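You operate a simulated robot arm through the tools that you are given. There is no shell and no other tool.

You run a simulated two-armed robot. Do the job below in one go: nothing can be reset, and whatever is moved stays where it is left.

Task
Take the green checked cloth from the range end of the long worktop and lay it out flat on the worktop between range and sink.

The check looks at the end state, three seconds after you hand in, the way a careful person would. Anything else that was tipped, shoved, dropped, spilled or broken makes it a failure. Flat cloth is picked up by pressing the open fingertips on it (5 to 10 N) and closing them slowly along it; thin cloth reads only 2 to 8 mm in the jaws.

Robot
Two 6-joint arms with two-finger grippers on one trunk, on a base that moves. Base frame: it is fixed to the floor where the robot stands at the start and does not move with it; the origin is under the middle of the robot, x ahead of it, y to its left, z up. Units: mm, rad, N and s.
The left shoulder is at the start at [30, 178, 913], the right one opposite. With the tool pointing down near the work surface each hand reaches from about 100 to 840 mm from the robot's upright axis, wherever it stands, measured 20 degrees to its own side. Places, roughly: green checked cloth [-2800, -1200, 900]; worktop between range and sink [-3100, 100, 900]. Payload 2.54 kg a hand.
Tool frame (each hand has its own): the origin (TCP) lies between the finger pads and is the grasp point; the fingertips stand 30 mm ahead of it; z points along the fingers, y is the line along which they close. The gripper opens to 116 mm; its body begins 95 mm behind the TCP.
Orientation is told as [roll, pitch, yaw] about the base's x, y, z axes, in that order, counted from this pose: with the fingers straight down and closing along the base's y, the tool's x points along the base's -x, its y along +y and its z along -z.

Tools
- The arms move only by the tool play_rows. It takes "left_moves", "right_moves" or both (then of equal length, played together; a hand with none holds still); each is a list of rows, each a list of 3 entries, a list of its own where there are three numbers: the shift along the tool's x, y, z in m, then the turn, a rotation vector about the tool's x, y, z in rad, then the opening, from 0 (shut) to 1 (fully open). In form: [[[dx, dy, dz], [rx, ry, rz], fingers], ...]. A call has 1 to 20 rows; each row is the pose to reach, as a shift and turn from the pose commanded when the call began, along the tool's axes at that moment. A row lasts 0.2 s, in which the tool goes at most 50 mm and 0.15 rad; a call with a longer step from one row to the next is refused whole, and so is a gripper value outside its range. Where a pose cannot be reached the arm comes as near as it can. A force on the tool above 40 N (or 10 N above the force at the start of the call, whichever is more), or a blocked arm, ends the call early, and 0.2 s more pass. Each finger travels about 153 mm/s and halts on what it meets, pressing with about 42 N; the grip force reading is that of the motor and also rises with nothing between the fingers. The clock runs only during rows and for 0.2 s after the last one: add rows that repeat a pose to give the fingers time. The reply holds the time, the measured pose of the TCP, the force on the tool along the base axes, the opening and the grip force, in the units named above and with some noise, with the torque about the TCP (base axes, N m) and any sound that the robot's microphone picked up.
- Cameras (640 x 400 px; columns grow to the right, rows downward): "scene" is now at [55, 14.8, 1644.2]; the picture's right is [0.12, -0.99, 0.00], its down [-0.70, -0.09, -0.71] and it looks along [0.70, 0.08, -0.71] (base axes); focal length 266 px, centre (320, 200). "left" rides on the left gripper at [69, 15, -122] in its tool frame; the picture's right is [-0.21, 0.98, 0.00], its down [-0.83, -0.18, -0.53] and it looks along [-0.52, -0.11, 0.85] (tool axes); focal length 251 px, centre (320, 200). "right" rides on the right gripper at [69, -15, -122] in its tool frame; the picture's right is [0.21, 0.98, 0.00], its down [-0.83, 0.18, -0.53] and it looks along [-0.52, 0.11, 0.85] (tool axes); focal length 251 px, centre (320, 200). There is no depth. A picture from a camera that has moved, and an enlarged one, comes with that camera's place and axes in the base frame and with its lens. The place of the scene camera against the robot may be out by one fixed shift of up to 12 mm in any direction.
- camera(camera): a new picture of that camera. The clock stands still meanwhile.
- slide_trunk(by): moves the trunk up (or, below 0, down) by that many mm; the arms and the scene camera ride with it, the base frame stays. It gives what a move gives, with no picture.
- base_move(legs): drives the robot by 1 to 6 legs, each [ahead, left, turn to the left] in mm, mm and rad, along the robot's own axes; the way and the turn of a leg run together, so that a leg with both is an arc; at most 1500 mm and 3.142 rad a leg. The arms and the cameras ride along, it lands a little off, and it stops where it bumps. It gives what a move gives.
- turn_head(pan, tilt): turns the head with the scene camera to pan (to the left, within 2.496 rad either way) and tilt (down, from -0.506 to 1.204), counted from straight ahead of the robot. It gives what a move gives.
- enlarge(camera, box): a new picture of the part [left, top, right, bottom] of that camera's present view, enlarged. The clock stands still meanwhile.
- hand_in(): hands the job in; it is judged then, once.

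Nothing tells you exact positions but the pictures and the camera data. Unless the task says otherwise, let go and move clear before handing in.

The tools are called after "Call:" by a JSON object that holds its "api" and its "payload". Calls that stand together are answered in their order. play_rows: Moves the arms, as the interface text tells. Its arguments: {"type":"object","properties":{"left_moves":{"type":"array"},"right_moves":{"type":"array"}},"required":[]} The other tools are called the same way: slide_trunk (by) moves the trunk up or down; base_move (legs) drives the base; turn_head (pan, tilt) turns the head that bears the scene camera; camera (camera) takes a picture; enlarge (camera, box) takes an enlarged picture of a part of a camera's view; hand_in () hands the job in.

At the start:

```text
time_s: 0.0
left_position: [438.3, 221.6, 1046.7]
left_ee_rot: [0.001, -0.001, -0.001]
left_ft_force: [0.0, 0.2, -0.4]
left_torque: [-0.02, 0.01, 0.0]
left_grip_width: 116.1
left_grasp_force: 0.1
right_position: [524.8, -278.6, 1133.7]
right_ee_rot: [0.0, 0.0, 0.0]
right_ft_force: [-0.9, 0.4, -0.2]
right_torque: [-0.01, -0.01, 0.03]
right_grip_width: 115.8
right_grasp_force: 0.0
trunk travel left (down, up): [-125.0, 415.0]
robot x, y, heading: [3.0, 1.9, -0.003]
head pan, tilt (commanded): [0.12, 0.787]
```

scene: 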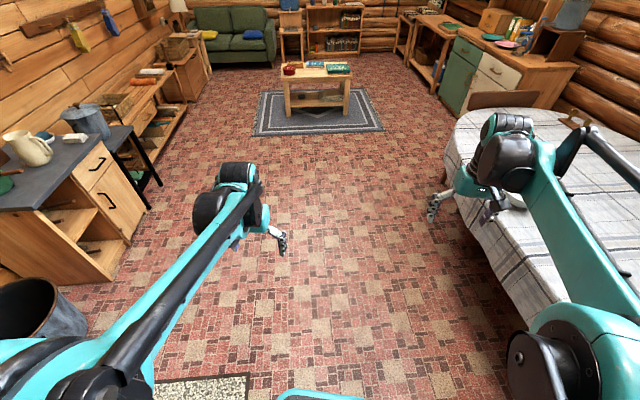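
right: 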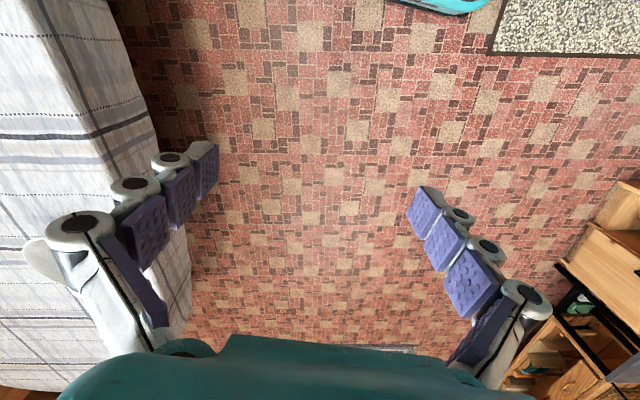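
left: 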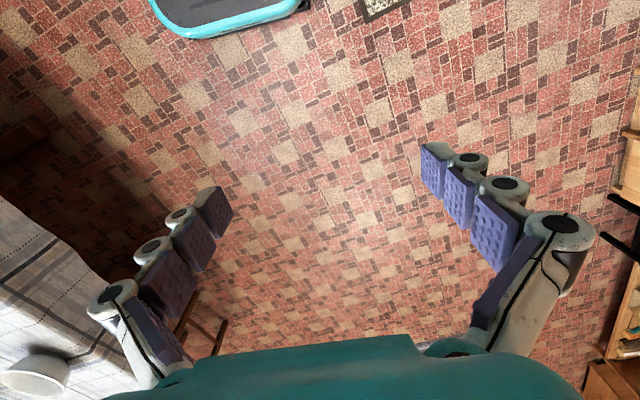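

The robot stands in a cabin room facing +x; the worktop with the cloth is about 3 m behind it. First I look around with the head to see the way there.

Call:
{"api": "turn_head", "payload": {"pan": 2.49, "tilt": 0.4}}

```text
time_s: 2.2
left_position: [436.6, 221.1, 1045.8]
left_ee_rot: [0.002, -0.002, 0.001]
left_ft_force: [-0.2, 0.1, 0.0]
left_torque: [0.0, 0.0, -0.01]
left_grip_width: 115.9
left_grasp_force: 0.1
right_position: [525.3, -279.3, 1134.0]
right_ee_rot: [-0.001, 0.0, 0.002]
right_ft_force: [0.0, -0.5, -0.4]
right_torque: [-0.02, 0.02, -0.01]
right_grip_width: 116.0
right_grasp_force: 0.0
trunk travel left (down, up): [-125.0, 415.0]
robot x, y, heading: [-1.9, 2.5, -0.0]
head pan, tilt (commanded): [2.491, 0.4]
```

The head is now turned to the left and back. I take a picture to see what lies behind the robot.

Call:
{"api": "camera", "payload": {"camera": "scene"}}

```text
taken
camera scene: at [-99.3, 61.2, 1678.3], right [0.61, 0.8, 0.0], down [0.31, -0.24, -0.92], along [-0.73, 0.56, -0.39], focal length 266 px, centre (320, 200)
```

scene: 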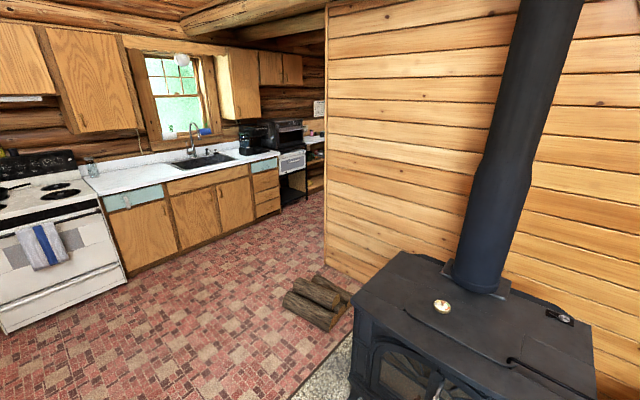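

I see the range, the sink and the bare stretch of white worktop between them. Next I look over the right shoulder for the cloth.

Call:
{"api": "turn_head", "payload": {"pan": -2.49, "tilt": 0.4}}

Call:
{"api": "camera", "payload": {"camera": "scene"}}

```text
time_s: 6.1
left_position: [438.0, 221.9, 1047.2]
left_ee_rot: [0.0, 0.0, 0.0]
left_ft_force: [-1.0, 0.1, 0.0]
left_torque: [0.0, 0.02, 0.01]
left_grip_width: 116.1
left_grasp_force: 0.1
right_position: [524.6, -278.1, 1135.5]
right_ee_rot: [-0.001, 0.0, -0.001]
right_ft_force: [-0.4, -0.2, 0.0]
right_torque: [-0.02, -0.01, 0.01]
right_grip_width: 116.0
right_grasp_force: 0.1
trunk travel left (down, up): [-125.0, 415.0]
robot x, y, heading: [2.0, 1.0, -0.0]
head pan, tilt (commanded): [-2.491, 0.4]
```

```text
taken
camera scene: at [-99.3, -51.2, 1678.3], right [-0.61, 0.8, 0.0], down [0.31, 0.24, -0.92], along [-0.73, -0.56, -0.39], focal length 266 px, centre (320, 200)
```

scene: 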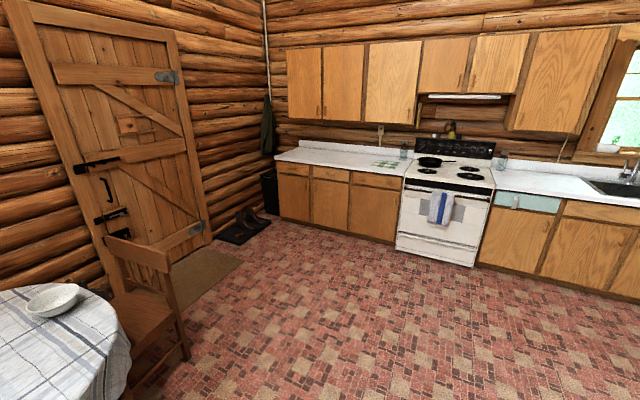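

Call:
{"api": "enlarge", "payload": {"camera": "scene", "box": [260, 110, 640, 280]}}

Call:
{"api": "enlarge", "payload": {"camera": "scene", "box": [340, 130, 520, 210]}}

```text
1.68 times, centred on (450, 195) of scene
camera zoom: at [-99.3, -51.2, 1678.3], right [-0.61, 0.8, 0.0], down [0.31, 0.24, -0.92], along [-0.73, -0.56, -0.39], focal length 448 px, centre (101, 208)
```

zoom: 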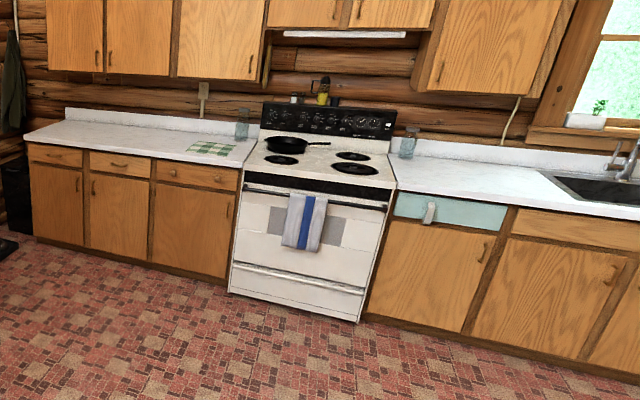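

```text
3.56 times, centred on (430, 170) of scene
camera zoom: at [-99.3, -51.2, 1678.3], right [-0.61, 0.8, 0.0], down [0.31, 0.24, -0.92], along [-0.73, -0.56, -0.39], focal length 945 px, centre (-71, 307)
```

zoom: 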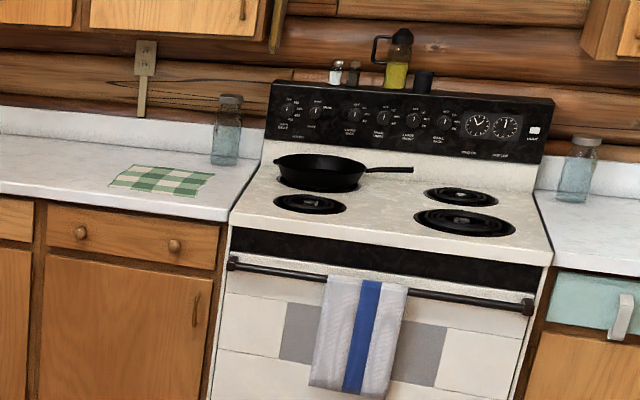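

The cloth lies flat on the worktop to the left of the range (about [-2790, -1205, 900]), and the worktop front runs at about 13° to my frame. The floor in between is clear, so I turn round and drive to about 1.1 m short of the cloth.

Call:
{"api": "base_move", "payload": {"legs": [[0, 0, 1.682], [0, 0, 1.682], [950, 280, 0], [950, 275, 0]]}}

Call:
{"api": "turn_head", "payload": {"pan": 0.0, "tilt": 0.65}}

Call:
{"api": "camera", "payload": {"camera": "scene"}}

```text
time_s: 24.0
left_position: [-2096.5, -1263.4, 1045.9]
left_ee_rot: [0.0, -0.001, -2.919]
left_ft_force: [0.0, -0.3, -1.5]
left_torque: [0.0, -0.01, 0.03]
left_grip_width: 115.9
left_grasp_force: 0.0
right_position: [-2291.0, -793.1, 1134.3]
right_ee_rot: [0.001, 0.001, -2.918]
right_ft_force: [0.0, -0.6, 0.1]
right_torque: [0.02, 0.0, -0.02]
right_grip_width: 116.3
right_grasp_force: 0.0
trunk travel left (down, up): [-125.0, 415.0]
robot x, y, heading: [-1716.9, -952.0, -2.917]
head pan, tilt (commanded): [-2.491, 0.4]
```

```text
time_s: 26.3
left_position: [-2095.1, -1261.1, 1047.3]
left_ee_rot: [-0.001, -0.001, -2.918]
left_ft_force: [0.0, -0.7, -0.5]
left_torque: [0.03, 0.03, -0.02]
left_grip_width: 115.9
left_grasp_force: 0.0
right_position: [-2292.1, -793.3, 1134.6]
right_ee_rot: [0.001, 0.0, -2.918]
right_ft_force: [-0.4, 1.2, -1.3]
right_torque: [0.0, -0.06, 0.03]
right_grip_width: 116.2
right_grasp_force: 0.1
trunk travel left (down, up): [-125.0, 415.0]
robot x, y, heading: [-1716.1, -951.9, -2.92]
head pan, tilt (commanded): [0.0, 0.649]
```

```text
taken
camera scene: at [-1769.4, -957.4, 1655.7], right [-0.22, 0.98, 0.0], down [0.59, 0.13, -0.8], along [-0.78, -0.18, -0.6], focal length 266 px, centre (320, 200)
```

scene: 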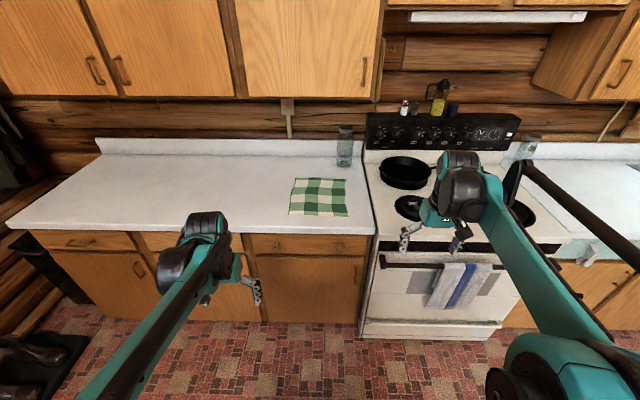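

Call:
{"api": "enlarge", "payload": {"camera": "scene", "box": [260, 120, 400, 240]}}

Call:
{"api": "enlarge", "payload": {"camera": "scene", "box": [360, 60, 640, 260]}}

```text
3.33 times, centred on (330, 180) of scene
camera zoom: at [-1769.4, -957.4, 1655.7], right [-0.22, 0.98, 0.0], down [0.59, 0.13, -0.8], along [-0.78, -0.18, -0.6], focal length 886 px, centre (287, 267)
```

zoom: 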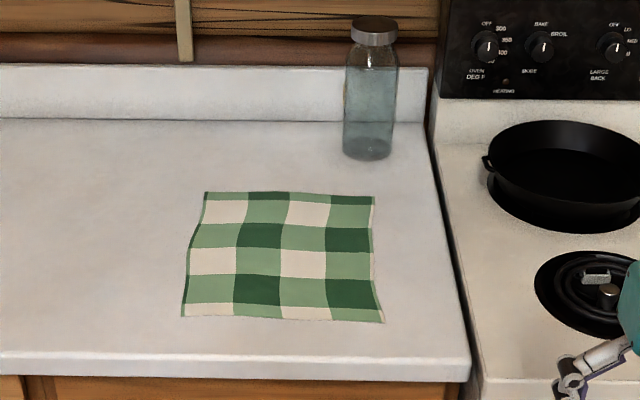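

```text
2.00 times, centred on (500, 160) of scene
camera zoom: at [-1769.4, -957.4, 1655.7], right [-0.22, 0.98, 0.0], down [0.59, 0.13, -0.8], along [-0.78, -0.18, -0.6], focal length 531 px, centre (-40, 280)
```

zoom: 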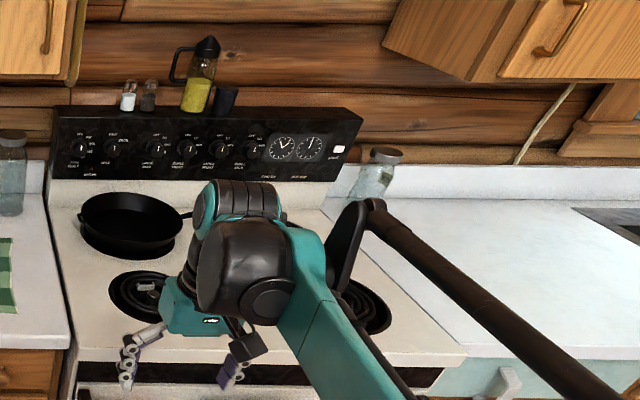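

The cloth is a flat rectangle of about 265 × 305 mm, near edge some 70 mm from the worktop's front edge, and is square to it within 2–3°. A jar stands behind it and the pan on the range is to the right; I drive 360 mm closer so both hands can reach the near corners.

Call:
{"api": "base_move", "payload": {"legs": [[360, 12, -0.03]]}}

Call:
{"api": "turn_head", "payload": {"pan": 0.0, "tilt": 0.9}}

Call:
{"api": "camera", "payload": {"camera": "scene"}}

Call:
{"api": "camera", "payload": {"camera": "left"}}

Call:
{"api": "camera", "payload": {"camera": "right"}}

```text
time_s: 28.6
left_position: [-2456.0, -1335.8, 1046.4]
left_ee_rot: [0.001, 0.0, -2.949]
left_ft_force: [-0.7, -0.8, 0.2]
left_torque: [-0.03, -0.05, -0.01]
left_grip_width: 115.8
left_grasp_force: 0.1
right_position: [-2634.9, -862.2, 1134.9]
right_ee_rot: [0.0, 0.002, -2.949]
right_ft_force: [-0.1, -0.5, 0.4]
right_torque: [0.0, -0.02, -0.02]
right_grip_width: 115.9
right_grasp_force: 0.1
trunk travel left (down, up): [-125.0, 415.0]
robot x, y, heading: [-2066.2, -1036.3, -2.948]
head pan, tilt (commanded): [0.0, 0.649]
```

```text
time_s: 29.4
left_position: [-2456.4, -1335.5, 1045.4]
left_ee_rot: [0.0, 0.001, -2.95]
left_ft_force: [1.0, -0.6, -0.1]
left_torque: [-0.01, -0.01, 0.01]
left_grip_width: 116.1
left_grasp_force: 0.0
right_position: [-2635.8, -861.2, 1134.5]
right_ee_rot: [0.001, 0.0, -2.949]
right_ft_force: [0.4, -0.5, 0.8]
right_torque: [0.0, 0.01, 0.01]
right_grip_width: 116.0
right_grasp_force: 0.0
trunk travel left (down, up): [-125.0, 415.0]
robot x, y, heading: [-2066.2, -1030.9, -2.955]
head pan, tilt (commanded): [0.0, 0.901]
```

```text
taken
camera scene: at [-2107.8, -1039.2, 1635.3], right [-0.19, 0.98, 0.0], down [0.77, 0.15, -0.62], along [-0.61, -0.12, -0.78], focal length 266 px, centre (320, 200)
```

scene: 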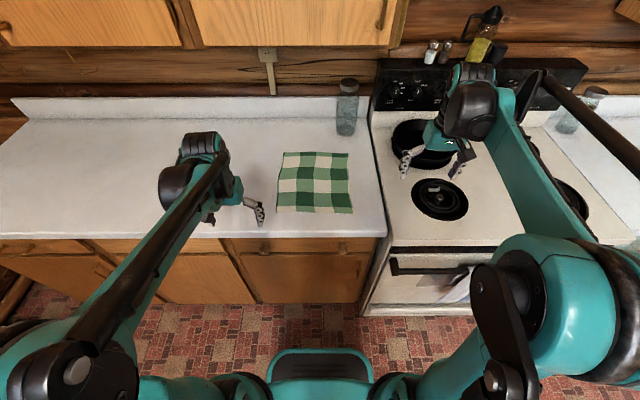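

```text
taken
camera left: at [-2383.9, -1338.4, 1168.2], right [-0.02, -1.0, 0.0], down [-0.85, 0.02, 0.53], along [-0.53, 0.01, -0.85], focal length 251 px, centre (320, 200)
```

left: 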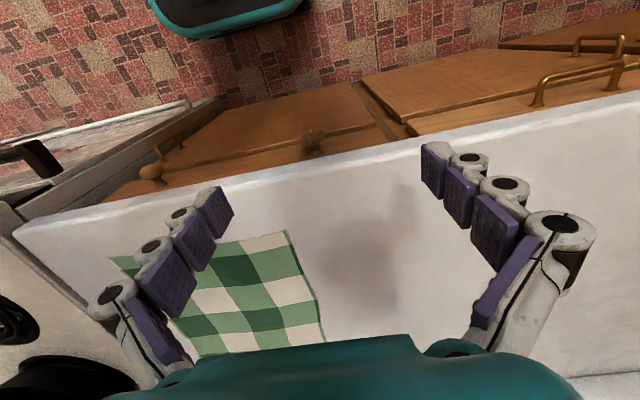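

```text
taken
camera right: at [-2572.0, -834.2, 1256.8], right [0.4, -0.92, 0.0], down [-0.78, -0.34, 0.53], along [-0.49, -0.21, -0.85], focal length 251 px, centre (320, 200)
```

right: 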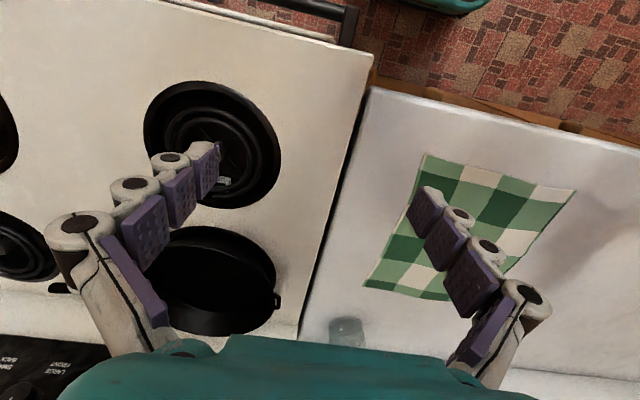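

The cloth's corners in my frame: near-left about [-2601, -1291], near-right [-2650, -1028], far-left [-2901, -1349], far-right [-2950, -1084], surface near z 900. I bring both hands, part closed, to hover about 50 mm above points just inside the two near corners.

Call:
{"api": "play_rows", "payload": {"left_moves": [[[-0.015, -0.011, 0], [0, 0, 0], 0.8], [[-0.031, -0.021, 0], [0, 0, 0], 0.6], [[-0.046, -0.032, 0], [0, 0, 0], 0.4], [[-0.061, -0.043, 0], [0, 0, 0], 0.4], [[-0.077, -0.053, 0], [0, 0, 0], 0.4], [[-0.092, -0.064, 0], [0, 0, 0], 0.4], [[-0.107, -0.075, 0], [0, 0, 0], 0.4], [[-0.123, -0.086, 0], [0, 0, 0], 0.4], [[-0.138, -0.096, 0], [0, 0, 0], 0.4], [[-0.153, -0.107, 0], [0, 0, 0], 0.4], [[-0.153, -0.107, 0.011], [0, 0, 0], 0.4], [[-0.153, -0.107, 0.022], [0, 0, 0], 0.4], [[-0.153, -0.107, 0.033], [0, 0, 0], 0.4], [[-0.153, -0.107, 0.044], [0, 0, 0], 0.4], [[-0.153, -0.107, 0.055], [0, 0, 0], 0.4], [[-0.153, -0.107, 0.066], [0, 0, 0], 0.4], [[-0.153, -0.107, 0.066], [0, 0, 0], 0.4]], "right_moves": [[[-0.007, 0.02, 0], [0, 0, 0], 0.8], [[-0.013, 0.039, 0], [0, 0, 0], 0.6], [[-0.02, 0.058, 0], [0, 0, 0], 0.4], [[-0.026, 0.078, 0], [0, 0, 0], 0.4], [[-0.033, 0.098, 0], [0, 0, 0], 0.4], [[-0.04, 0.117, 0], [0, 0, 0], 0.4], [[-0.046, 0.137, 0], [0, 0, 0], 0.4], [[-0.053, 0.156, 0], [0, 0, 0], 0.4], [[-0.059, 0.176, 0], [0, 0, 0], 0.4], [[-0.066, 0.195, 0], [0, 0, 0], 0.4], [[-0.066, 0.195, 0.026], [0, 0, 0], 0.4], [[-0.066, 0.195, 0.052], [0, 0, 0], 0.4], [[-0.066, 0.195, 0.078], [0, 0, 0], 0.4], [[-0.066, 0.195, 0.104], [0, 0, 0], 0.4], [[-0.066, 0.195, 0.13], [0, 0, 0], 0.4], [[-0.066, 0.195, 0.154], [0, 0, 0], 0.4], [[-0.066, 0.195, 0.154], [0, 0, 0], 0.4]]}}

Call:
{"api": "camera", "payload": {"camera": "scene"}}

Call:
{"api": "camera", "payload": {"camera": "left"}}

Call:
{"api": "camera", "payload": {"camera": "right"}}

```text
time_s: 33.0
left_position: [-2625.4, -1259.9, 981.3]
left_ee_rot: [0.0, -0.002, -2.95]
left_ft_force: [0.8, 0.1, 0.0]
left_torque: [0.0, -0.02, 0.02]
left_grip_width: 46.3
left_grasp_force: 0.1
right_position: [-2663.1, -1066.6, 980.1]
right_ee_rot: [-0.001, -0.001, -2.949]
right_ft_force: [0.2, 0.4, -0.2]
right_torque: [-0.01, 0.04, 0.03]
right_grip_width: 46.5
right_grasp_force: 0.0
trunk travel left (down, up): [-125.0, 415.0]
robot x, y, heading: [-2068.1, -1035.1, -2.95]
head pan, tilt (commanded): [0.0, 0.901]
```

```text
taken
camera scene: at [-2107.4, -1039.1, 1635.3], right [-0.19, 0.98, 0.0], down [0.77, 0.15, -0.62], along [-0.61, -0.12, -0.78], focal length 266 px, centre (320, 200)
```

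scene: 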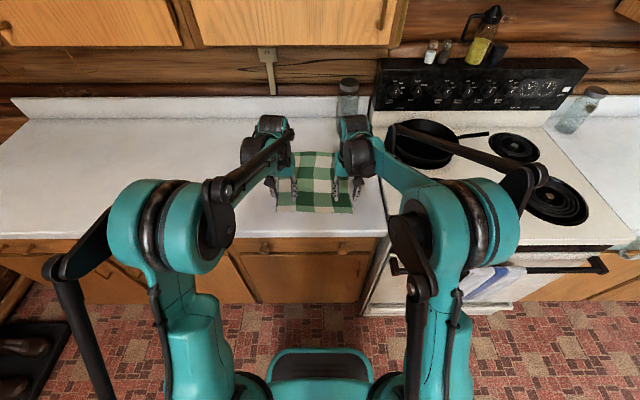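

```text
taken
camera left: at [-2554.3, -1262.5, 1102.0], right [-0.02, -1.0, 0.0], down [-0.84, 0.02, 0.53], along [-0.53, 0.01, -0.85], focal length 251 px, centre (320, 200)
```

left: 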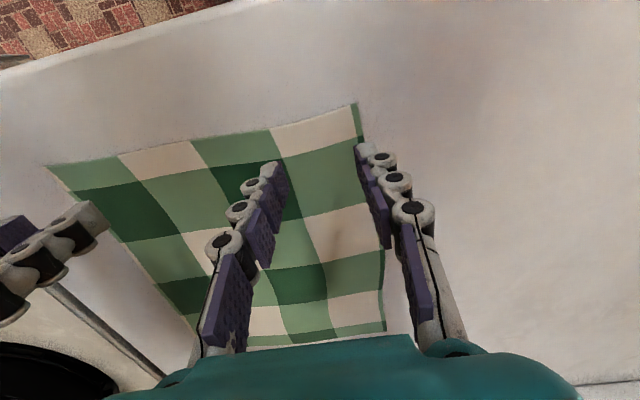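

```text
taken
camera right: at [-2599.6, -1038.4, 1102.2], right [0.4, -0.92, 0.0], down [-0.78, -0.34, 0.53], along [-0.49, -0.21, -0.85], focal length 251 px, centre (320, 200)
```

right: 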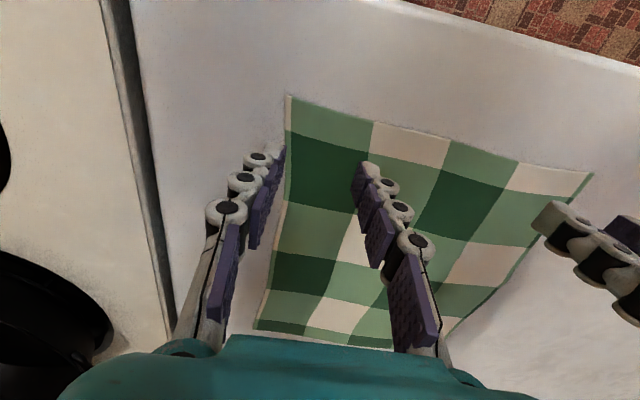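

Wrist views put the near corners at about [-2594, -1292] and [-2641, -1026], with both hands inset about 25 mm in depth and 35 mm from the sides. I move both about 9 mm toward the robot and lower to just above the cloth.

Call:
{"api": "play_rows", "payload": {"left_moves": [[[0.004, 0, 0.01], [0, 0, 0], 0.4], [[0.008, 0, 0.02], [0, 0, 0], 0.4], [[0.008, 0, 0.03], [0, 0, 0], 0.4], [[0.008, 0, 0.037], [0, 0, 0], 0.4], [[0.008, 0, 0.043], [0, 0, 0], 0.4], [[0.008, 0, 0.043], [0, 0, 0], 0.4]], "right_moves": [[[0.005, 0, 0.01], [0, 0, 0], 0.4], [[0.01, 0, 0.02], [0, 0, 0], 0.4], [[0.01, 0, 0.03], [0, 0, 0], 0.4], [[0.01, 0, 0.037], [0, 0, 0], 0.4], [[0.01, 0, 0.043], [0, 0, 0], 0.4], [[0.01, 0, 0.043], [0, 0, 0], 0.4]]}}

Call:
{"api": "camera", "payload": {"camera": "left"}}

Call:
{"api": "camera", "payload": {"camera": "right"}}

```text
time_s: 34.4
left_position: [-2616.1, -1258.1, 941.0]
left_ee_rot: [0.0, -0.004, -2.95]
left_ft_force: [-1.8, 1.4, 33.1]
left_torque: [0.3, 0.06, 0.06]
left_grip_width: 47.7
left_grasp_force: 8.2
right_position: [-2651.6, -1064.2, 939.7]
right_ee_rot: [0.0, -0.002, -2.949]
right_ft_force: [0.6, -3.1, 25.5]
right_torque: [-0.43, -0.2, -0.01]
right_grip_width: 46.6
right_grasp_force: 7.6
trunk travel left (down, up): [-125.0, 415.0]
robot x, y, heading: [-2066.2, -1035.2, -2.947]
head pan, tilt (commanded): [0.0, 0.901]
```

```text
taken
camera left: at [-2544.4, -1260.0, 1061.2], right [-0.02, -1.0, 0.0], down [-0.84, 0.02, 0.54], along [-0.54, 0.01, -0.84], focal length 251 px, centre (320, 200)
```

left: 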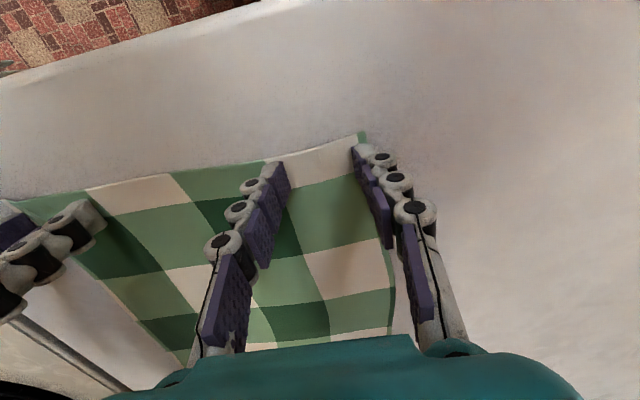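

```text
taken
camera right: at [-2587.8, -1036.0, 1061.9], right [0.4, -0.92, 0.0], down [-0.77, -0.33, 0.54], along [-0.49, -0.21, -0.84], focal length 251 px, centre (320, 200)
```

right: 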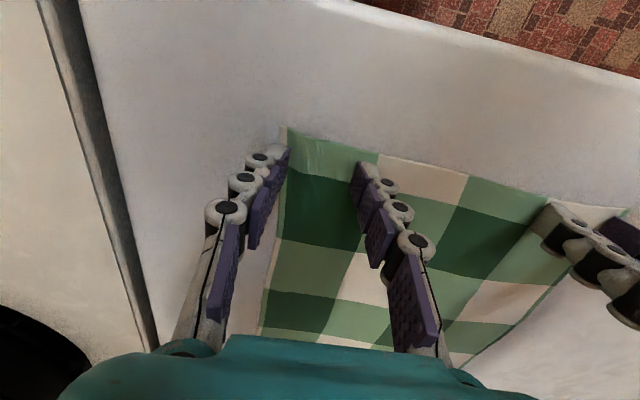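

Contact came early: the surface is about z 910, and the hands press with 33 and 25 N. I ease both up to get about 7 N and look closely at where the tips stand.

Call:
{"api": "play_rows", "payload": {"left_moves": [[[0, 0, -0.0015], [0, 0, 0], 0.4], [[0, 0, -0.003], [0, 0, 0], 0.4], [[0, 0, -0.003], [0, 0, 0], 0.4]], "right_moves": [[[0, 0, -0.0012], [0, 0, 0], 0.4], [[0, 0, -0.0022], [0, 0, 0], 0.4], [[0, 0, -0.0022], [0, 0, 0], 0.4]]}}

Call:
{"api": "enlarge", "payload": {"camera": "left", "box": [200, 100, 460, 270]}}

Call:
{"api": "enlarge", "payload": {"camera": "right", "box": [200, 100, 460, 270]}}

```text
time_s: 35.1
left_position: [-2617.0, -1259.5, 940.6]
left_ee_rot: [0.0, 0.0, -2.95]
left_ft_force: [0.1, 0.4, 1.2]
left_torque: [-0.01, -0.02, 0.02]
left_grip_width: 46.4
left_grasp_force: 0.0
right_position: [-2653.9, -1063.1, 940.5]
right_ee_rot: [0.0, 0.001, -2.95]
right_ft_force: [1.3, -1.3, 17.6]
right_torque: [-0.18, -0.16, 0.03]
right_grip_width: 45.5
right_grasp_force: 6.7
trunk travel left (down, up): [-125.0, 415.0]
robot x, y, heading: [-2069.5, -1033.6, -2.943]
head pan, tilt (commanded): [0.0, 0.901]
```

```text
2.35 times, centred on (330, 185) of left
camera zoom: at [-2546.1, -1260.8, 1062.3], right [-0.02, -1.0, 0.0], down [-0.84, 0.02, 0.53], along [-0.53, 0.01, -0.85], focal length 592 px, centre (296, 235)
```

zoom: 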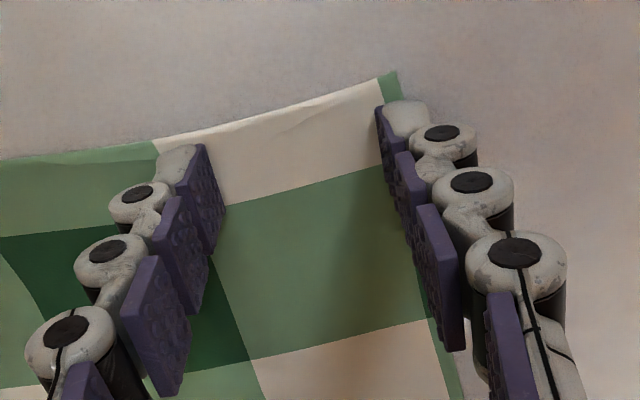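

```text
2.35 times, centred on (330, 185) of right
camera zoom: at [-2589.7, -1036.2, 1062.2], right [0.4, -0.92, 0.0], down [-0.78, -0.34, 0.53], along [-0.49, -0.21, -0.85], focal length 592 px, centre (296, 235)
```

zoom: 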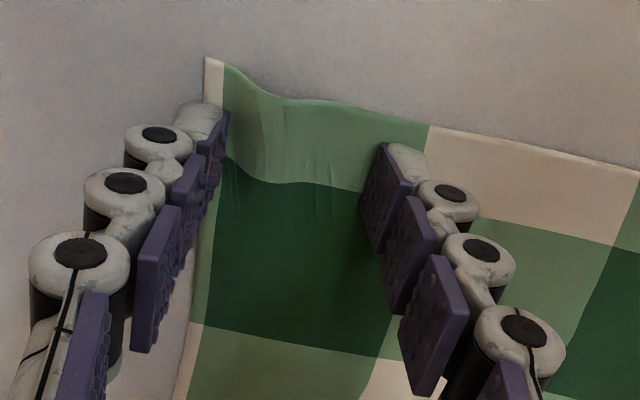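

The outer tips stand right at the cloth's side edges, so I lift a little, narrow the opening slightly, shift both hands 3 mm inward and press again more lightly.

Call:
{"api": "play_rows", "payload": {"left_moves": [[[0, 0, -0.004], [0, 0, 0], 0.4], [[0, 0, -0.008], [0, 0, 0], 0.36], [[0, -0.002, -0.008], [0, 0, 0], 0.34], [[0, -0.003, -0.008], [0, 0, 0], 0.34], [[0, -0.003, -0.004], [0, 0, 0], 0.34], [[0, -0.003, -0.002], [0, 0, 0], 0.34], [[0, -0.003, -0.0005], [0, 0, 0], 0.34], [[0, -0.003, 0.0005], [0, 0, 0], 0.34], [[0, -0.003, 0.0005], [0, 0, 0], 0.34]], "right_moves": [[[0, 0, -0.004], [0, 0, 0], 0.4], [[0, 0, -0.008], [0, 0, 0], 0.36], [[0, 0.002, -0.008], [0, 0, 0], 0.34], [[0, 0.003, -0.008], [0, 0, 0], 0.34], [[0, 0.003, -0.004], [0, 0, 0], 0.34], [[0, 0.003, -0.002], [0, 0, 0], 0.34], [[0, 0.003, -0.001], [0, 0, 0], 0.34], [[0, 0.003, -0.0005], [0, 0, 0], 0.34], [[0, 0.003, -0.0005], [0, 0, 0], 0.34]]}}

```text
time_s: 37.1
left_position: [-2618.6, -1255.2, 940.8]
left_ee_rot: [0.0, -0.003, -2.948]
left_ft_force: [-1.5, 0.3, 7.7]
left_torque: [-0.13, -0.03, -0.02]
left_grip_width: 39.7
left_grasp_force: 0.4
right_position: [-2651.4, -1067.0, 942.9]
right_ee_rot: [-0.002, -0.001, -2.949]
right_ft_force: [-2.9, 0.3, 10.9]
right_torque: [0.01, -0.01, 0.02]
right_grip_width: 40.4
right_grasp_force: 0.7
trunk travel left (down, up): [-125.0, 415.0]
robot x, y, heading: [-2068.3, -1035.6, -2.946]
head pan, tilt (commanded): [0.0, 0.901]
```

Both hands press with about 8–11 N. Now I close the fingers slowly along the cloth, half-way first, and check.

Call:
{"api": "play_rows", "payload": {"left_moves": [[[0, 0, 0], [0, 0, 0], 0.32], [[0, 0, 0], [0, 0, 0], 0.3], [[0, 0, 0], [0, 0, 0], 0.28], [[0, 0, 0], [0, 0, 0], 0.26], [[0, 0, 0], [0, 0, 0], 0.24], [[0, 0, 0], [0, 0, 0], 0.22], [[0, 0, 0], [0, 0, 0], 0.2], [[0, 0, 0], [0, 0, 0], 0.18]], "right_moves": [[[0, 0, 0], [0, 0, 0], 0.32], [[0, 0, 0], [0, 0, 0], 0.3], [[0, 0, 0], [0, 0, 0], 0.28], [[0, 0, 0], [0, 0, 0], 0.26], [[0, 0, 0], [0, 0, 0], 0.24], [[0, 0, 0], [0, 0, 0], 0.22], [[0, 0, 0], [0, 0, 0], 0.2], [[0, 0, 0], [0, 0, 0], 0.18]]}}

Call:
{"api": "enlarge", "payload": {"camera": "left", "box": [200, 100, 460, 270]}}

Call:
{"api": "enlarge", "payload": {"camera": "right", "box": [200, 100, 460, 270]}}

```text
time_s: 39.0
left_position: [-2619.0, -1256.1, 939.8]
left_ee_rot: [-0.001, -0.001, -2.951]
left_ft_force: [-0.7, 0.1, 3.1]
left_torque: [-0.01, 0.0, -0.03]
left_grip_width: 20.4
left_grasp_force: 0.0
right_position: [-2651.9, -1067.6, 939.7]
right_ee_rot: [-0.001, 0.0, -2.949]
right_ft_force: [1.6, -0.5, 7.9]
right_torque: [0.04, -0.1, 0.02]
right_grip_width: 20.4
right_grasp_force: 0.0
trunk travel left (down, up): [-125.0, 415.0]
robot x, y, heading: [-2065.3, -1037.6, -2.949]
head pan, tilt (commanded): [0.0, 0.901]
```

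```text
2.35 times, centred on (330, 185) of left
camera zoom: at [-2546.8, -1257.7, 1062.0], right [-0.02, -1.0, 0.0], down [-0.84, 0.02, 0.53], along [-0.53, 0.01, -0.84], focal length 592 px, centre (296, 235)
```

zoom: 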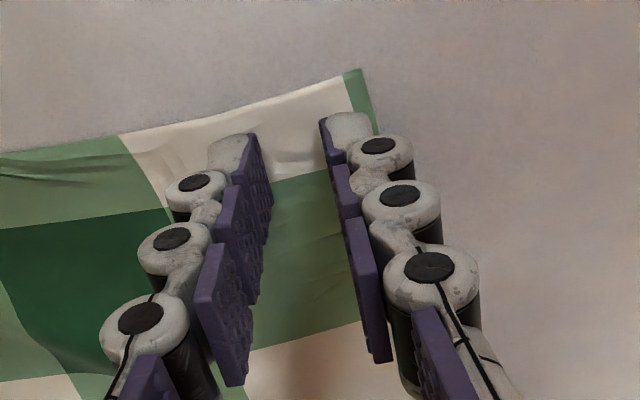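

```text
2.35 times, centred on (330, 185) of right
camera zoom: at [-2588.8, -1039.1, 1062.5], right [0.4, -0.92, 0.0], down [-0.78, -0.34, 0.53], along [-0.49, -0.21, -0.85], focal length 592 px, centre (296, 235)
```

zoom: 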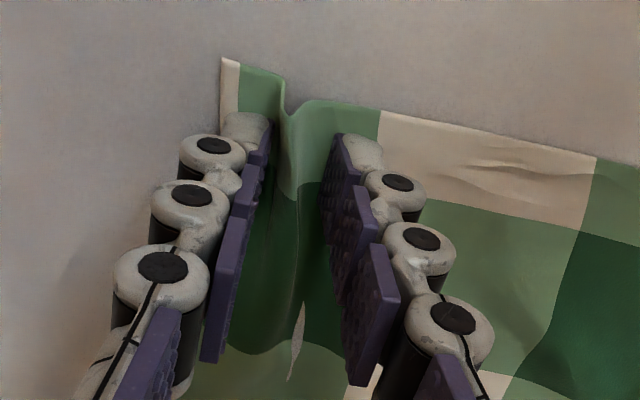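

The right hand is already bunching the cloth; the left presses a bit lightly (3 N). I press the left down half a millimetre more and close both fully.

Call:
{"api": "play_rows", "payload": {"left_moves": [[[0, 0, 0.0007], [0, 0, 0], 0.18], [[0, 0, 0.0007], [0, 0, 0], 0.16], [[0, 0, 0.0007], [0, 0, 0], 0.14], [[0, 0, 0.0007], [0, 0, 0], 0.12], [[0, 0, 0.0007], [0, 0, 0], 0.1], [[0, 0, 0.0007], [0, 0, 0], 0.08], [[0, 0, 0.0007], [0, 0, 0], 0.06], [[0, 0, 0.0007], [0, 0, 0], 0.04], [[0, 0, 0.0007], [0, 0, 0], 0.02], [[0, 0, 0.0007], [0, 0, 0], 0.0], [[0, 0, 0.0007], [0, 0, 0], 0.0], [[0, 0, 0.0007], [0, 0, 0], 0.0]], "right_moves": [[[0, 0, 0], [0, 0, 0], 0.18], [[0, 0, 0], [0, 0, 0], 0.16], [[0, 0, 0], [0, 0, 0], 0.14], [[0, 0, 0], [0, 0, 0], 0.12], [[0, 0, 0], [0, 0, 0], 0.1], [[0, 0, 0], [0, 0, 0], 0.08], [[0, 0, 0], [0, 0, 0], 0.06], [[0, 0, 0], [0, 0, 0], 0.04], [[0, 0, 0], [0, 0, 0], 0.02], [[0, 0, 0], [0, 0, 0], 0.0], [[0, 0, 0], [0, 0, 0], 0.0], [[0, 0, 0], [0, 0, 0], 0.0]]}}

Call:
{"api": "enlarge", "payload": {"camera": "left", "box": [200, 100, 460, 270]}}

Call:
{"api": "enlarge", "payload": {"camera": "right", "box": [200, 100, 460, 270]}}

```text
time_s: 41.5
left_position: [-2617.9, -1255.9, 939.8]
left_ee_rot: [0.002, 0.002, -2.948]
left_ft_force: [-0.5, 2.8, 10.2]
left_torque: [-0.09, -0.09, -0.01]
left_grip_width: 2.9
left_grasp_force: 38.2
right_position: [-2652.9, -1067.1, 940.7]
right_ee_rot: [-0.001, 0.0, -2.95]
right_ft_force: [1.0, -3.9, 4.2]
right_torque: [-0.03, -0.04, 0.03]
right_grip_width: 3.5
right_grasp_force: 38.6
trunk travel left (down, up): [-125.0, 415.0]
robot x, y, heading: [-2072.0, -1037.0, -2.948]
head pan, tilt (commanded): [0.0, 0.901]
```

```text
2.35 times, centred on (330, 185) of left
camera zoom: at [-2547.3, -1257.8, 1061.0], right [-0.02, -1.0, 0.0], down [-0.84, 0.02, 0.53], along [-0.53, 0.01, -0.85], focal length 592 px, centre (296, 235)
```

zoom: 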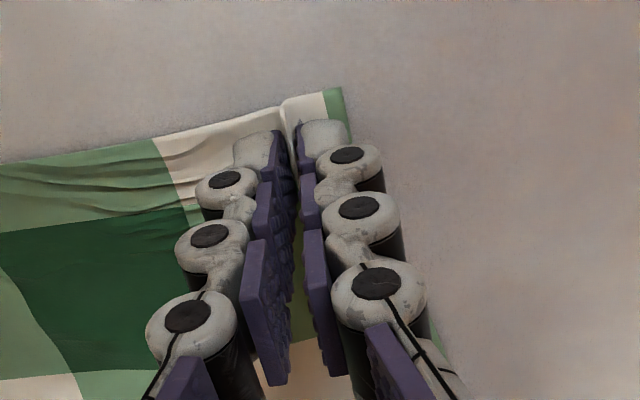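

```text
2.35 times, centred on (330, 185) of right
camera zoom: at [-2589.2, -1039.3, 1062.3], right [0.4, -0.92, 0.0], down [-0.78, -0.34, 0.53], along [-0.49, -0.21, -0.85], focal length 592 px, centre (296, 235)
```

zoom: 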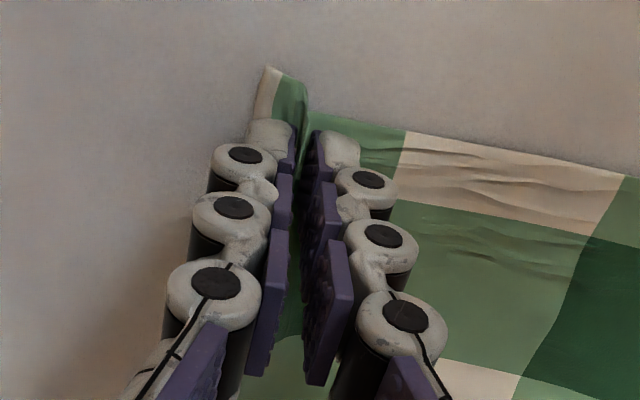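

Jaws read 2.9 and 3.5 mm with 38 N, so both hands hold cloth. I lift both 60 mm and check that it comes along.

Call:
{"api": "play_rows", "payload": {"left_moves": [[[0, 0, -0.006], [0, 0, 0], 0.0], [[0, 0, -0.012], [0, 0, 0], 0.0], [[0, 0, -0.018], [0, 0, 0], 0.0], [[0, 0, -0.024], [0, 0, 0], 0.0], [[0, 0, -0.03], [0, 0, 0], 0.0], [[0, 0, -0.036], [0, 0, 0], 0.0], [[0, 0, -0.042], [0, 0, 0], 0.0], [[0, 0, -0.048], [0, 0, 0], 0.0], [[0, 0, -0.054], [0, 0, 0], 0.0], [[0, 0, -0.06], [0, 0, 0], 0.0]], "right_moves": [[[0, 0, -0.006], [0, 0, 0], 0.0], [[0, 0, -0.012], [0, 0, 0], 0.0], [[0, 0, -0.018], [0, 0, 0], 0.0], [[0, 0, -0.024], [0, 0, 0], 0.0], [[0, 0, -0.03], [0, 0, 0], 0.0], [[0, 0, -0.036], [0, 0, 0], 0.0], [[0, 0, -0.042], [0, 0, 0], 0.0], [[0, 0, -0.048], [0, 0, 0], 0.0], [[0, 0, -0.054], [0, 0, 0], 0.0], [[0, 0, -0.06], [0, 0, 0], 0.0]]}}

Call:
{"api": "camera", "payload": {"camera": "left"}}

Call:
{"api": "camera", "payload": {"camera": "right"}}

Call:
{"api": "enlarge", "payload": {"camera": "scene", "box": [200, 100, 440, 250]}}

```text
time_s: 43.8
left_position: [-2618.3, -1256.8, 1000.7]
left_ee_rot: [-0.001, 0.001, -2.949]
left_ft_force: [-1.1, 3.3, -2.6]
left_torque: [0.06, -0.02, 0.01]
left_grip_width: 4.5
left_grasp_force: 39.3
right_position: [-2651.6, -1066.0, 1000.6]
right_ee_rot: [0.001, 0.001, -2.948]
right_ft_force: [0.4, -2.5, -0.4]
right_torque: [0.13, 0.03, 0.0]
right_grip_width: 0.6
right_grasp_force: 26.3
trunk travel left (down, up): [-125.0, 415.0]
robot x, y, heading: [-2066.3, -1038.0, -2.952]
head pan, tilt (commanded): [0.0, 0.901]
```

```text
taken
camera left: at [-2546.9, -1258.4, 1121.3], right [-0.02, -1.0, 0.0], down [-0.85, 0.02, 0.53], along [-0.53, 0.01, -0.85], focal length 251 px, centre (320, 200)
```

left: 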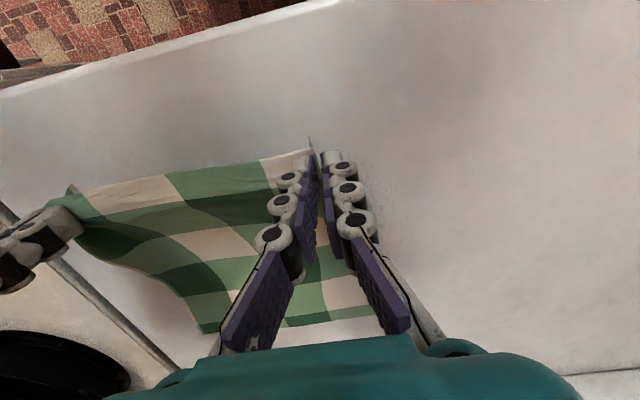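

```text
taken
camera right: at [-2588.9, -1039.4, 1122.8], right [0.4, -0.92, 0.0], down [-0.78, -0.34, 0.53], along [-0.49, -0.21, -0.85], focal length 251 px, centre (320, 200)
```

right: 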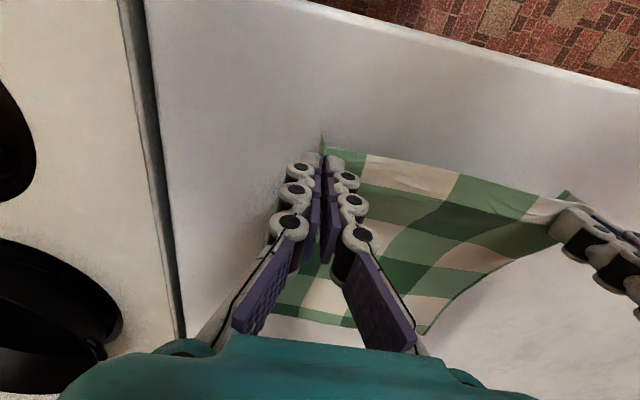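

```text
2.67 times, centred on (320, 175) of scene
camera zoom: at [-2107.6, -1039.2, 1635.3], right [-0.19, 0.98, 0.0], down [0.77, 0.15, -0.62], along [-0.61, -0.12, -0.78], focal length 709 px, centre (320, 267)
```

zoom: 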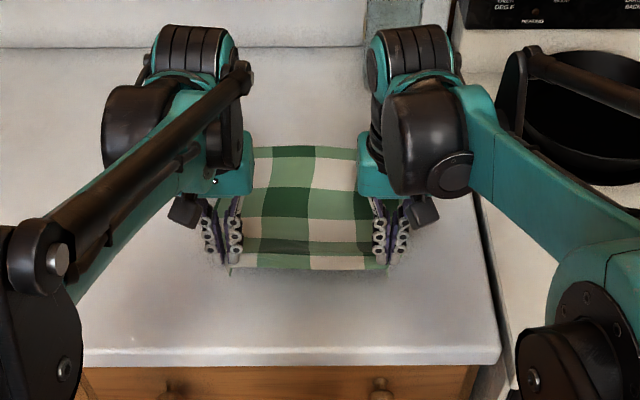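

Both near corners seem lifted, but the right jaw now reads just 0.6 mm, so it may be slipping. I look closer before going on.

Call:
{"api": "enlarge", "payload": {"camera": "right", "box": [240, 110, 440, 240]}}

Call:
{"api": "enlarge", "payload": {"camera": "left", "box": [40, 110, 440, 350]}}

Call:
{"api": "enlarge", "payload": {"camera": "scene", "box": [270, 140, 370, 210]}}

```text
3.08 times, centred on (340, 175) of right
camera zoom: at [-2588.9, -1039.4, 1122.8], right [0.4, -0.92, 0.0], down [-0.78, -0.34, 0.53], along [-0.49, -0.21, -0.85], focal length 774 px, centre (258, 277)
```

zoom: 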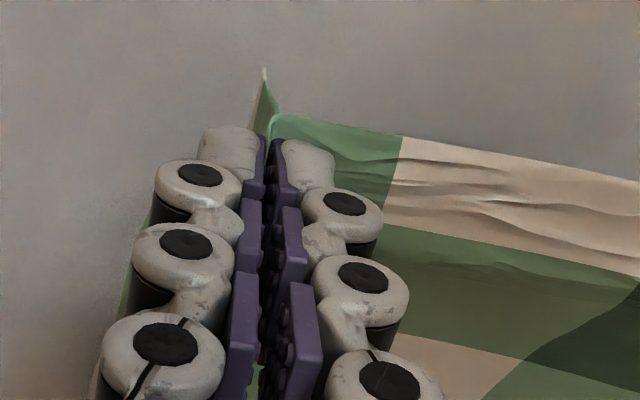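

```text
1.60 times, centred on (240, 230) of left
camera zoom: at [-2546.9, -1258.4, 1121.3], right [-0.02, -1.0, 0.0], down [-0.85, 0.02, 0.53], along [-0.53, 0.01, -0.85], focal length 402 px, centre (448, 152)
```

zoom: 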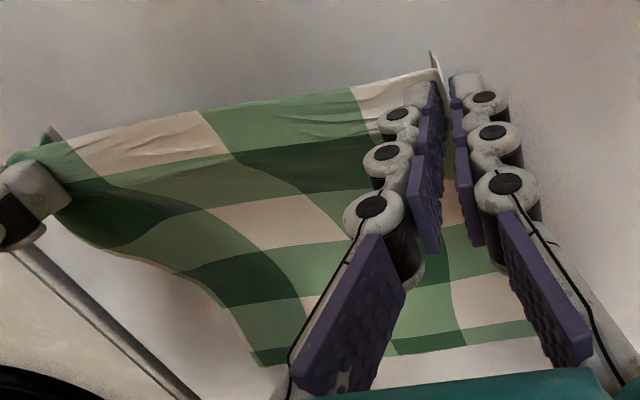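

```text
5.71 times, centred on (320, 175) of scene
camera zoom: at [-2107.6, -1039.2, 1635.3], right [-0.19, 0.98, 0.0], down [0.77, 0.15, -0.62], along [-0.61, -0.12, -0.78], focal length 1518 px, centre (320, 343)
```

zoom: 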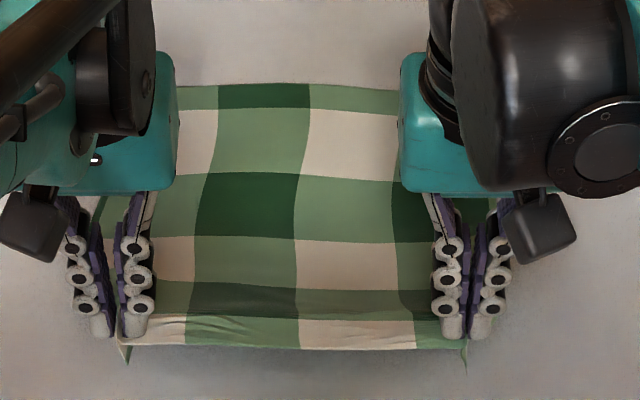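

Both tips hold the pinched corners well, with the near edge stretched straight between the hands. I ease the hands 2 mm inward each to relax the tension and lift straight up 250 mm so the cloth hangs free.

Call:
{"api": "play_rows", "payload": {"left_moves": [[[0, -0.001, -0.01], [0, 0, 0], 0.0], [[0, -0.002, -0.025], [0, 0, 0], 0.0], [[0, -0.002, -0.04], [0, 0, 0], 0.0], [[0, -0.002, -0.055], [0, 0, 0], 0.0], [[0, -0.002, -0.07], [0, 0, 0], 0.0], [[0, -0.002, -0.085], [0, 0, 0], 0.0], [[0, -0.002, -0.1], [0, 0, 0], 0.0], [[0, -0.002, -0.115], [0, 0, 0], 0.0], [[0, -0.002, -0.13], [0, 0, 0], 0.0], [[0, -0.002, -0.145], [0, 0, 0], 0.0], [[0, -0.002, -0.16], [0, 0, 0], 0.0], [[0, -0.002, -0.175], [0, 0, 0], 0.0], [[0, -0.002, -0.19], [0, 0, 0], 0.0], [[0, -0.002, -0.205], [0, 0, 0], 0.0], [[0, -0.002, -0.22], [0, 0, 0], 0.0], [[0, -0.002, -0.235], [0, 0, 0], 0.0], [[0, -0.002, -0.25], [0, 0, 0], 0.0], [[0, -0.002, -0.25], [0, 0, 0], 0.0]], "right_moves": [[[0, 0.001, -0.01], [0, 0, 0], 0.0], [[0, 0.002, -0.025], [0, 0, 0], 0.0], [[0, 0.002, -0.04], [0, 0, 0], 0.0], [[0, 0.002, -0.055], [0, 0, 0], 0.0], [[0, 0.002, -0.07], [0, 0, 0], 0.0], [[0, 0.002, -0.085], [0, 0, 0], 0.0], [[0, 0.002, -0.1], [0, 0, 0], 0.0], [[0, 0.002, -0.115], [0, 0, 0], 0.0], [[0, 0.002, -0.13], [0, 0, 0], 0.0], [[0, 0.002, -0.145], [0, 0, 0], 0.0], [[0, 0.002, -0.16], [0, 0, 0], 0.0], [[0, 0.002, -0.175], [0, 0, 0], 0.0], [[0, 0.002, -0.19], [0, 0, 0], 0.0], [[0, 0.002, -0.205], [0, 0, 0], 0.0], [[0, 0.002, -0.22], [0, 0, 0], 0.0], [[0, 0.002, -0.235], [0, 0, 0], 0.0], [[0, 0.002, -0.25], [0, 0, 0], 0.0], [[0, 0.002, -0.25], [0, 0, 0], 0.0]]}}

Call:
{"api": "camera", "payload": {"camera": "scene"}}

Call:
{"api": "camera", "payload": {"camera": "left"}}

Call:
{"api": "camera", "payload": {"camera": "right"}}

```text
time_s: 47.5
left_position: [-2618.5, -1253.7, 1248.8]
left_ee_rot: [0.001, 0.0, -2.95]
left_ft_force: [-0.4, -0.3, 2.7]
left_torque: [-0.03, 0.02, -0.01]
left_grip_width: 0.1
left_grasp_force: 29.8
right_position: [-2652.1, -1068.5, 1249.8]
right_ee_rot: [0.001, 0.0, -2.95]
right_ft_force: [0.4, 0.1, 1.6]
right_torque: [-0.03, -0.02, 0.01]
right_grip_width: 1.1
right_grasp_force: 32.9
trunk travel left (down, up): [-125.0, 415.0]
robot x, y, heading: [-2066.4, -1037.8, -2.947]
head pan, tilt (commanded): [0.0, 0.901]
```

```text
taken
camera scene: at [-2108.0, -1039.1, 1635.2], right [-0.19, 0.98, 0.0], down [0.77, 0.15, -0.62], along [-0.61, -0.12, -0.78], focal length 266 px, centre (320, 200)
```

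scene: 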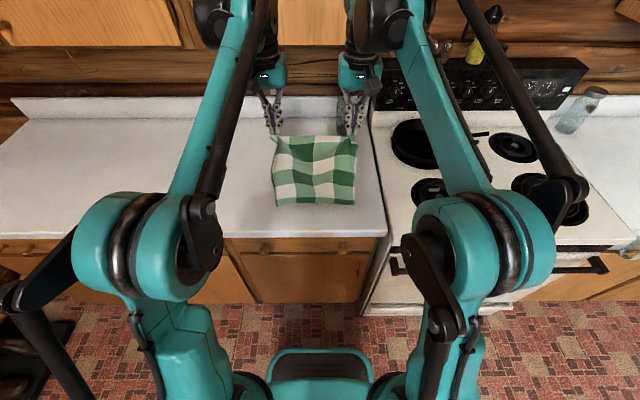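

```text
taken
camera left: at [-2548.2, -1256.0, 1371.1], right [-0.02, -1.0, 0.0], down [-0.85, 0.02, 0.53], along [-0.53, 0.01, -0.85], focal length 251 px, centre (320, 200)
```

left: 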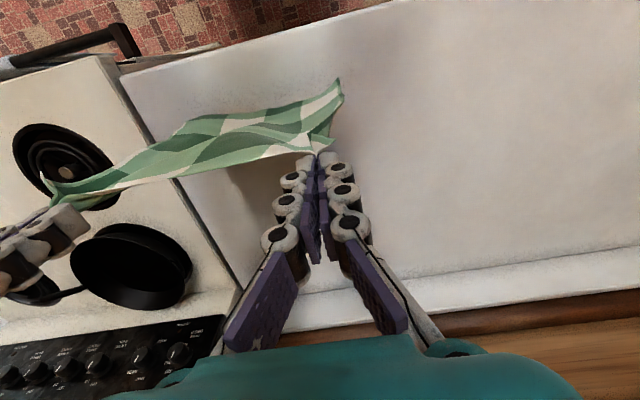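

```text
taken
camera right: at [-2589.1, -1041.2, 1371.9], right [0.4, -0.92, 0.0], down [-0.78, -0.34, 0.53], along [-0.49, -0.21, -0.85], focal length 251 px, centre (320, 200)
```

right: 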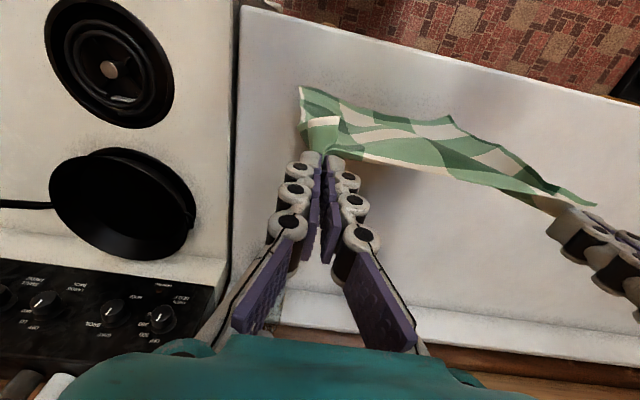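

The cloth hangs free from both hands with nothing else touched. I back away from the worktop, drive right about 1.3 m past the range, and then look at the target stretch.

Call:
{"api": "base_move", "payload": {"legs": [[-350, 0, 0], [0, -1300, 0]]}}

Call:
{"api": "turn_head", "payload": {"pan": 0.0, "tilt": 0.6}}

Call:
{"api": "camera", "payload": {"camera": "scene"}}

Call:
{"api": "camera", "payload": {"camera": "left"}}

Call:
{"api": "camera", "payload": {"camera": "right"}}

```text
time_s: 56.0
left_position: [-2524.4, 98.0, 1249.5]
left_ee_rot: [0.0, 0.002, -2.946]
left_ft_force: [0.1, -0.4, -2.4]
left_torque: [-0.04, 0.02, -0.02]
left_grip_width: 0.6
left_grasp_force: 28.9
right_position: [-2558.0, 282.1, 1250.4]
right_ee_rot: [-0.001, 0.0, -2.947]
right_ft_force: [0.3, -0.3, 1.6]
right_torque: [-0.03, 0.01, 0.0]
right_grip_width: 0.6
right_grasp_force: 30.2
trunk travel left (down, up): [-125.0, 415.0]
robot x, y, heading: [-1973.0, 318.9, -2.947]
head pan, tilt (commanded): [0.0, 0.901]
```

```text
time_s: 56.8
left_position: [-2523.8, 97.3, 1248.7]
left_ee_rot: [-0.001, 0.001, -2.946]
left_ft_force: [0.4, 0.3, 1.8]
left_torque: [-0.01, 0.0, 0.0]
left_grip_width: 0.0
left_grasp_force: 27.9
right_position: [-2557.8, 282.9, 1250.2]
right_ee_rot: [0.001, -0.001, -2.946]
right_ft_force: [1.1, -0.2, -1.7]
right_torque: [-0.01, 0.01, -0.02]
right_grip_width: 2.2
right_grasp_force: 34.0
trunk travel left (down, up): [-125.0, 415.0]
robot x, y, heading: [-1971.0, 318.4, -2.944]
head pan, tilt (commanded): [0.0, 0.6]
```

```text
taken
camera scene: at [-2026.4, 311.9, 1660.0], right [-0.19, 0.98, 0.0], down [0.55, 0.11, -0.82], along [-0.81, -0.16, -0.57], focal length 266 px, centre (320, 200)
```

scene: 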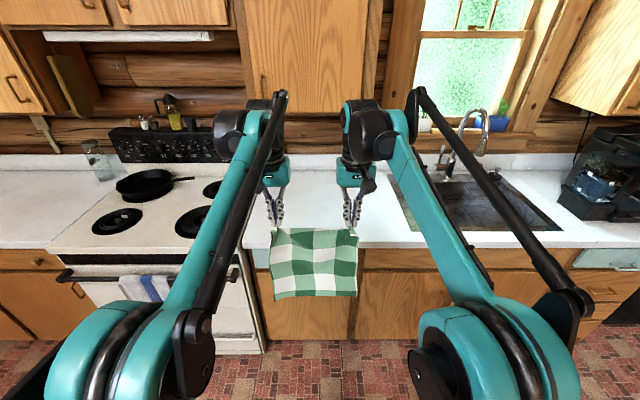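

```text
taken
camera left: at [-2453.2, 95.6, 1371.0], right [-0.02, -1.0, 0.0], down [-0.85, 0.02, 0.53], along [-0.53, 0.01, -0.85], focal length 251 px, centre (320, 200)
```

left: 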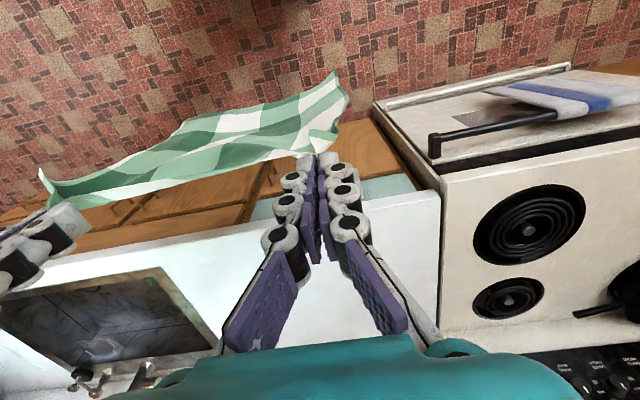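

```text
taken
camera right: at [-2494.9, 310.2, 1371.9], right [0.4, -0.92, 0.0], down [-0.77, -0.34, 0.53], along [-0.49, -0.21, -0.85], focal length 251 px, centre (320, 200)
```

right: 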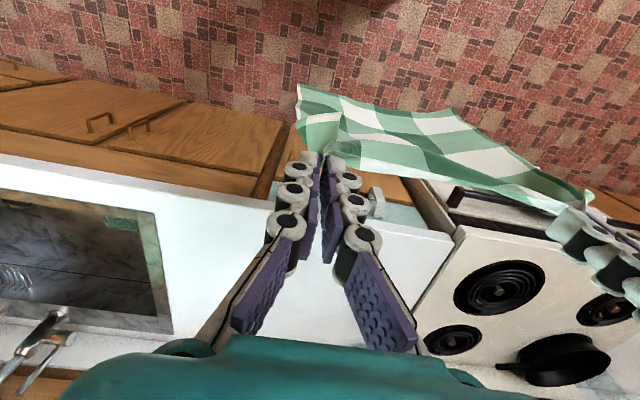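

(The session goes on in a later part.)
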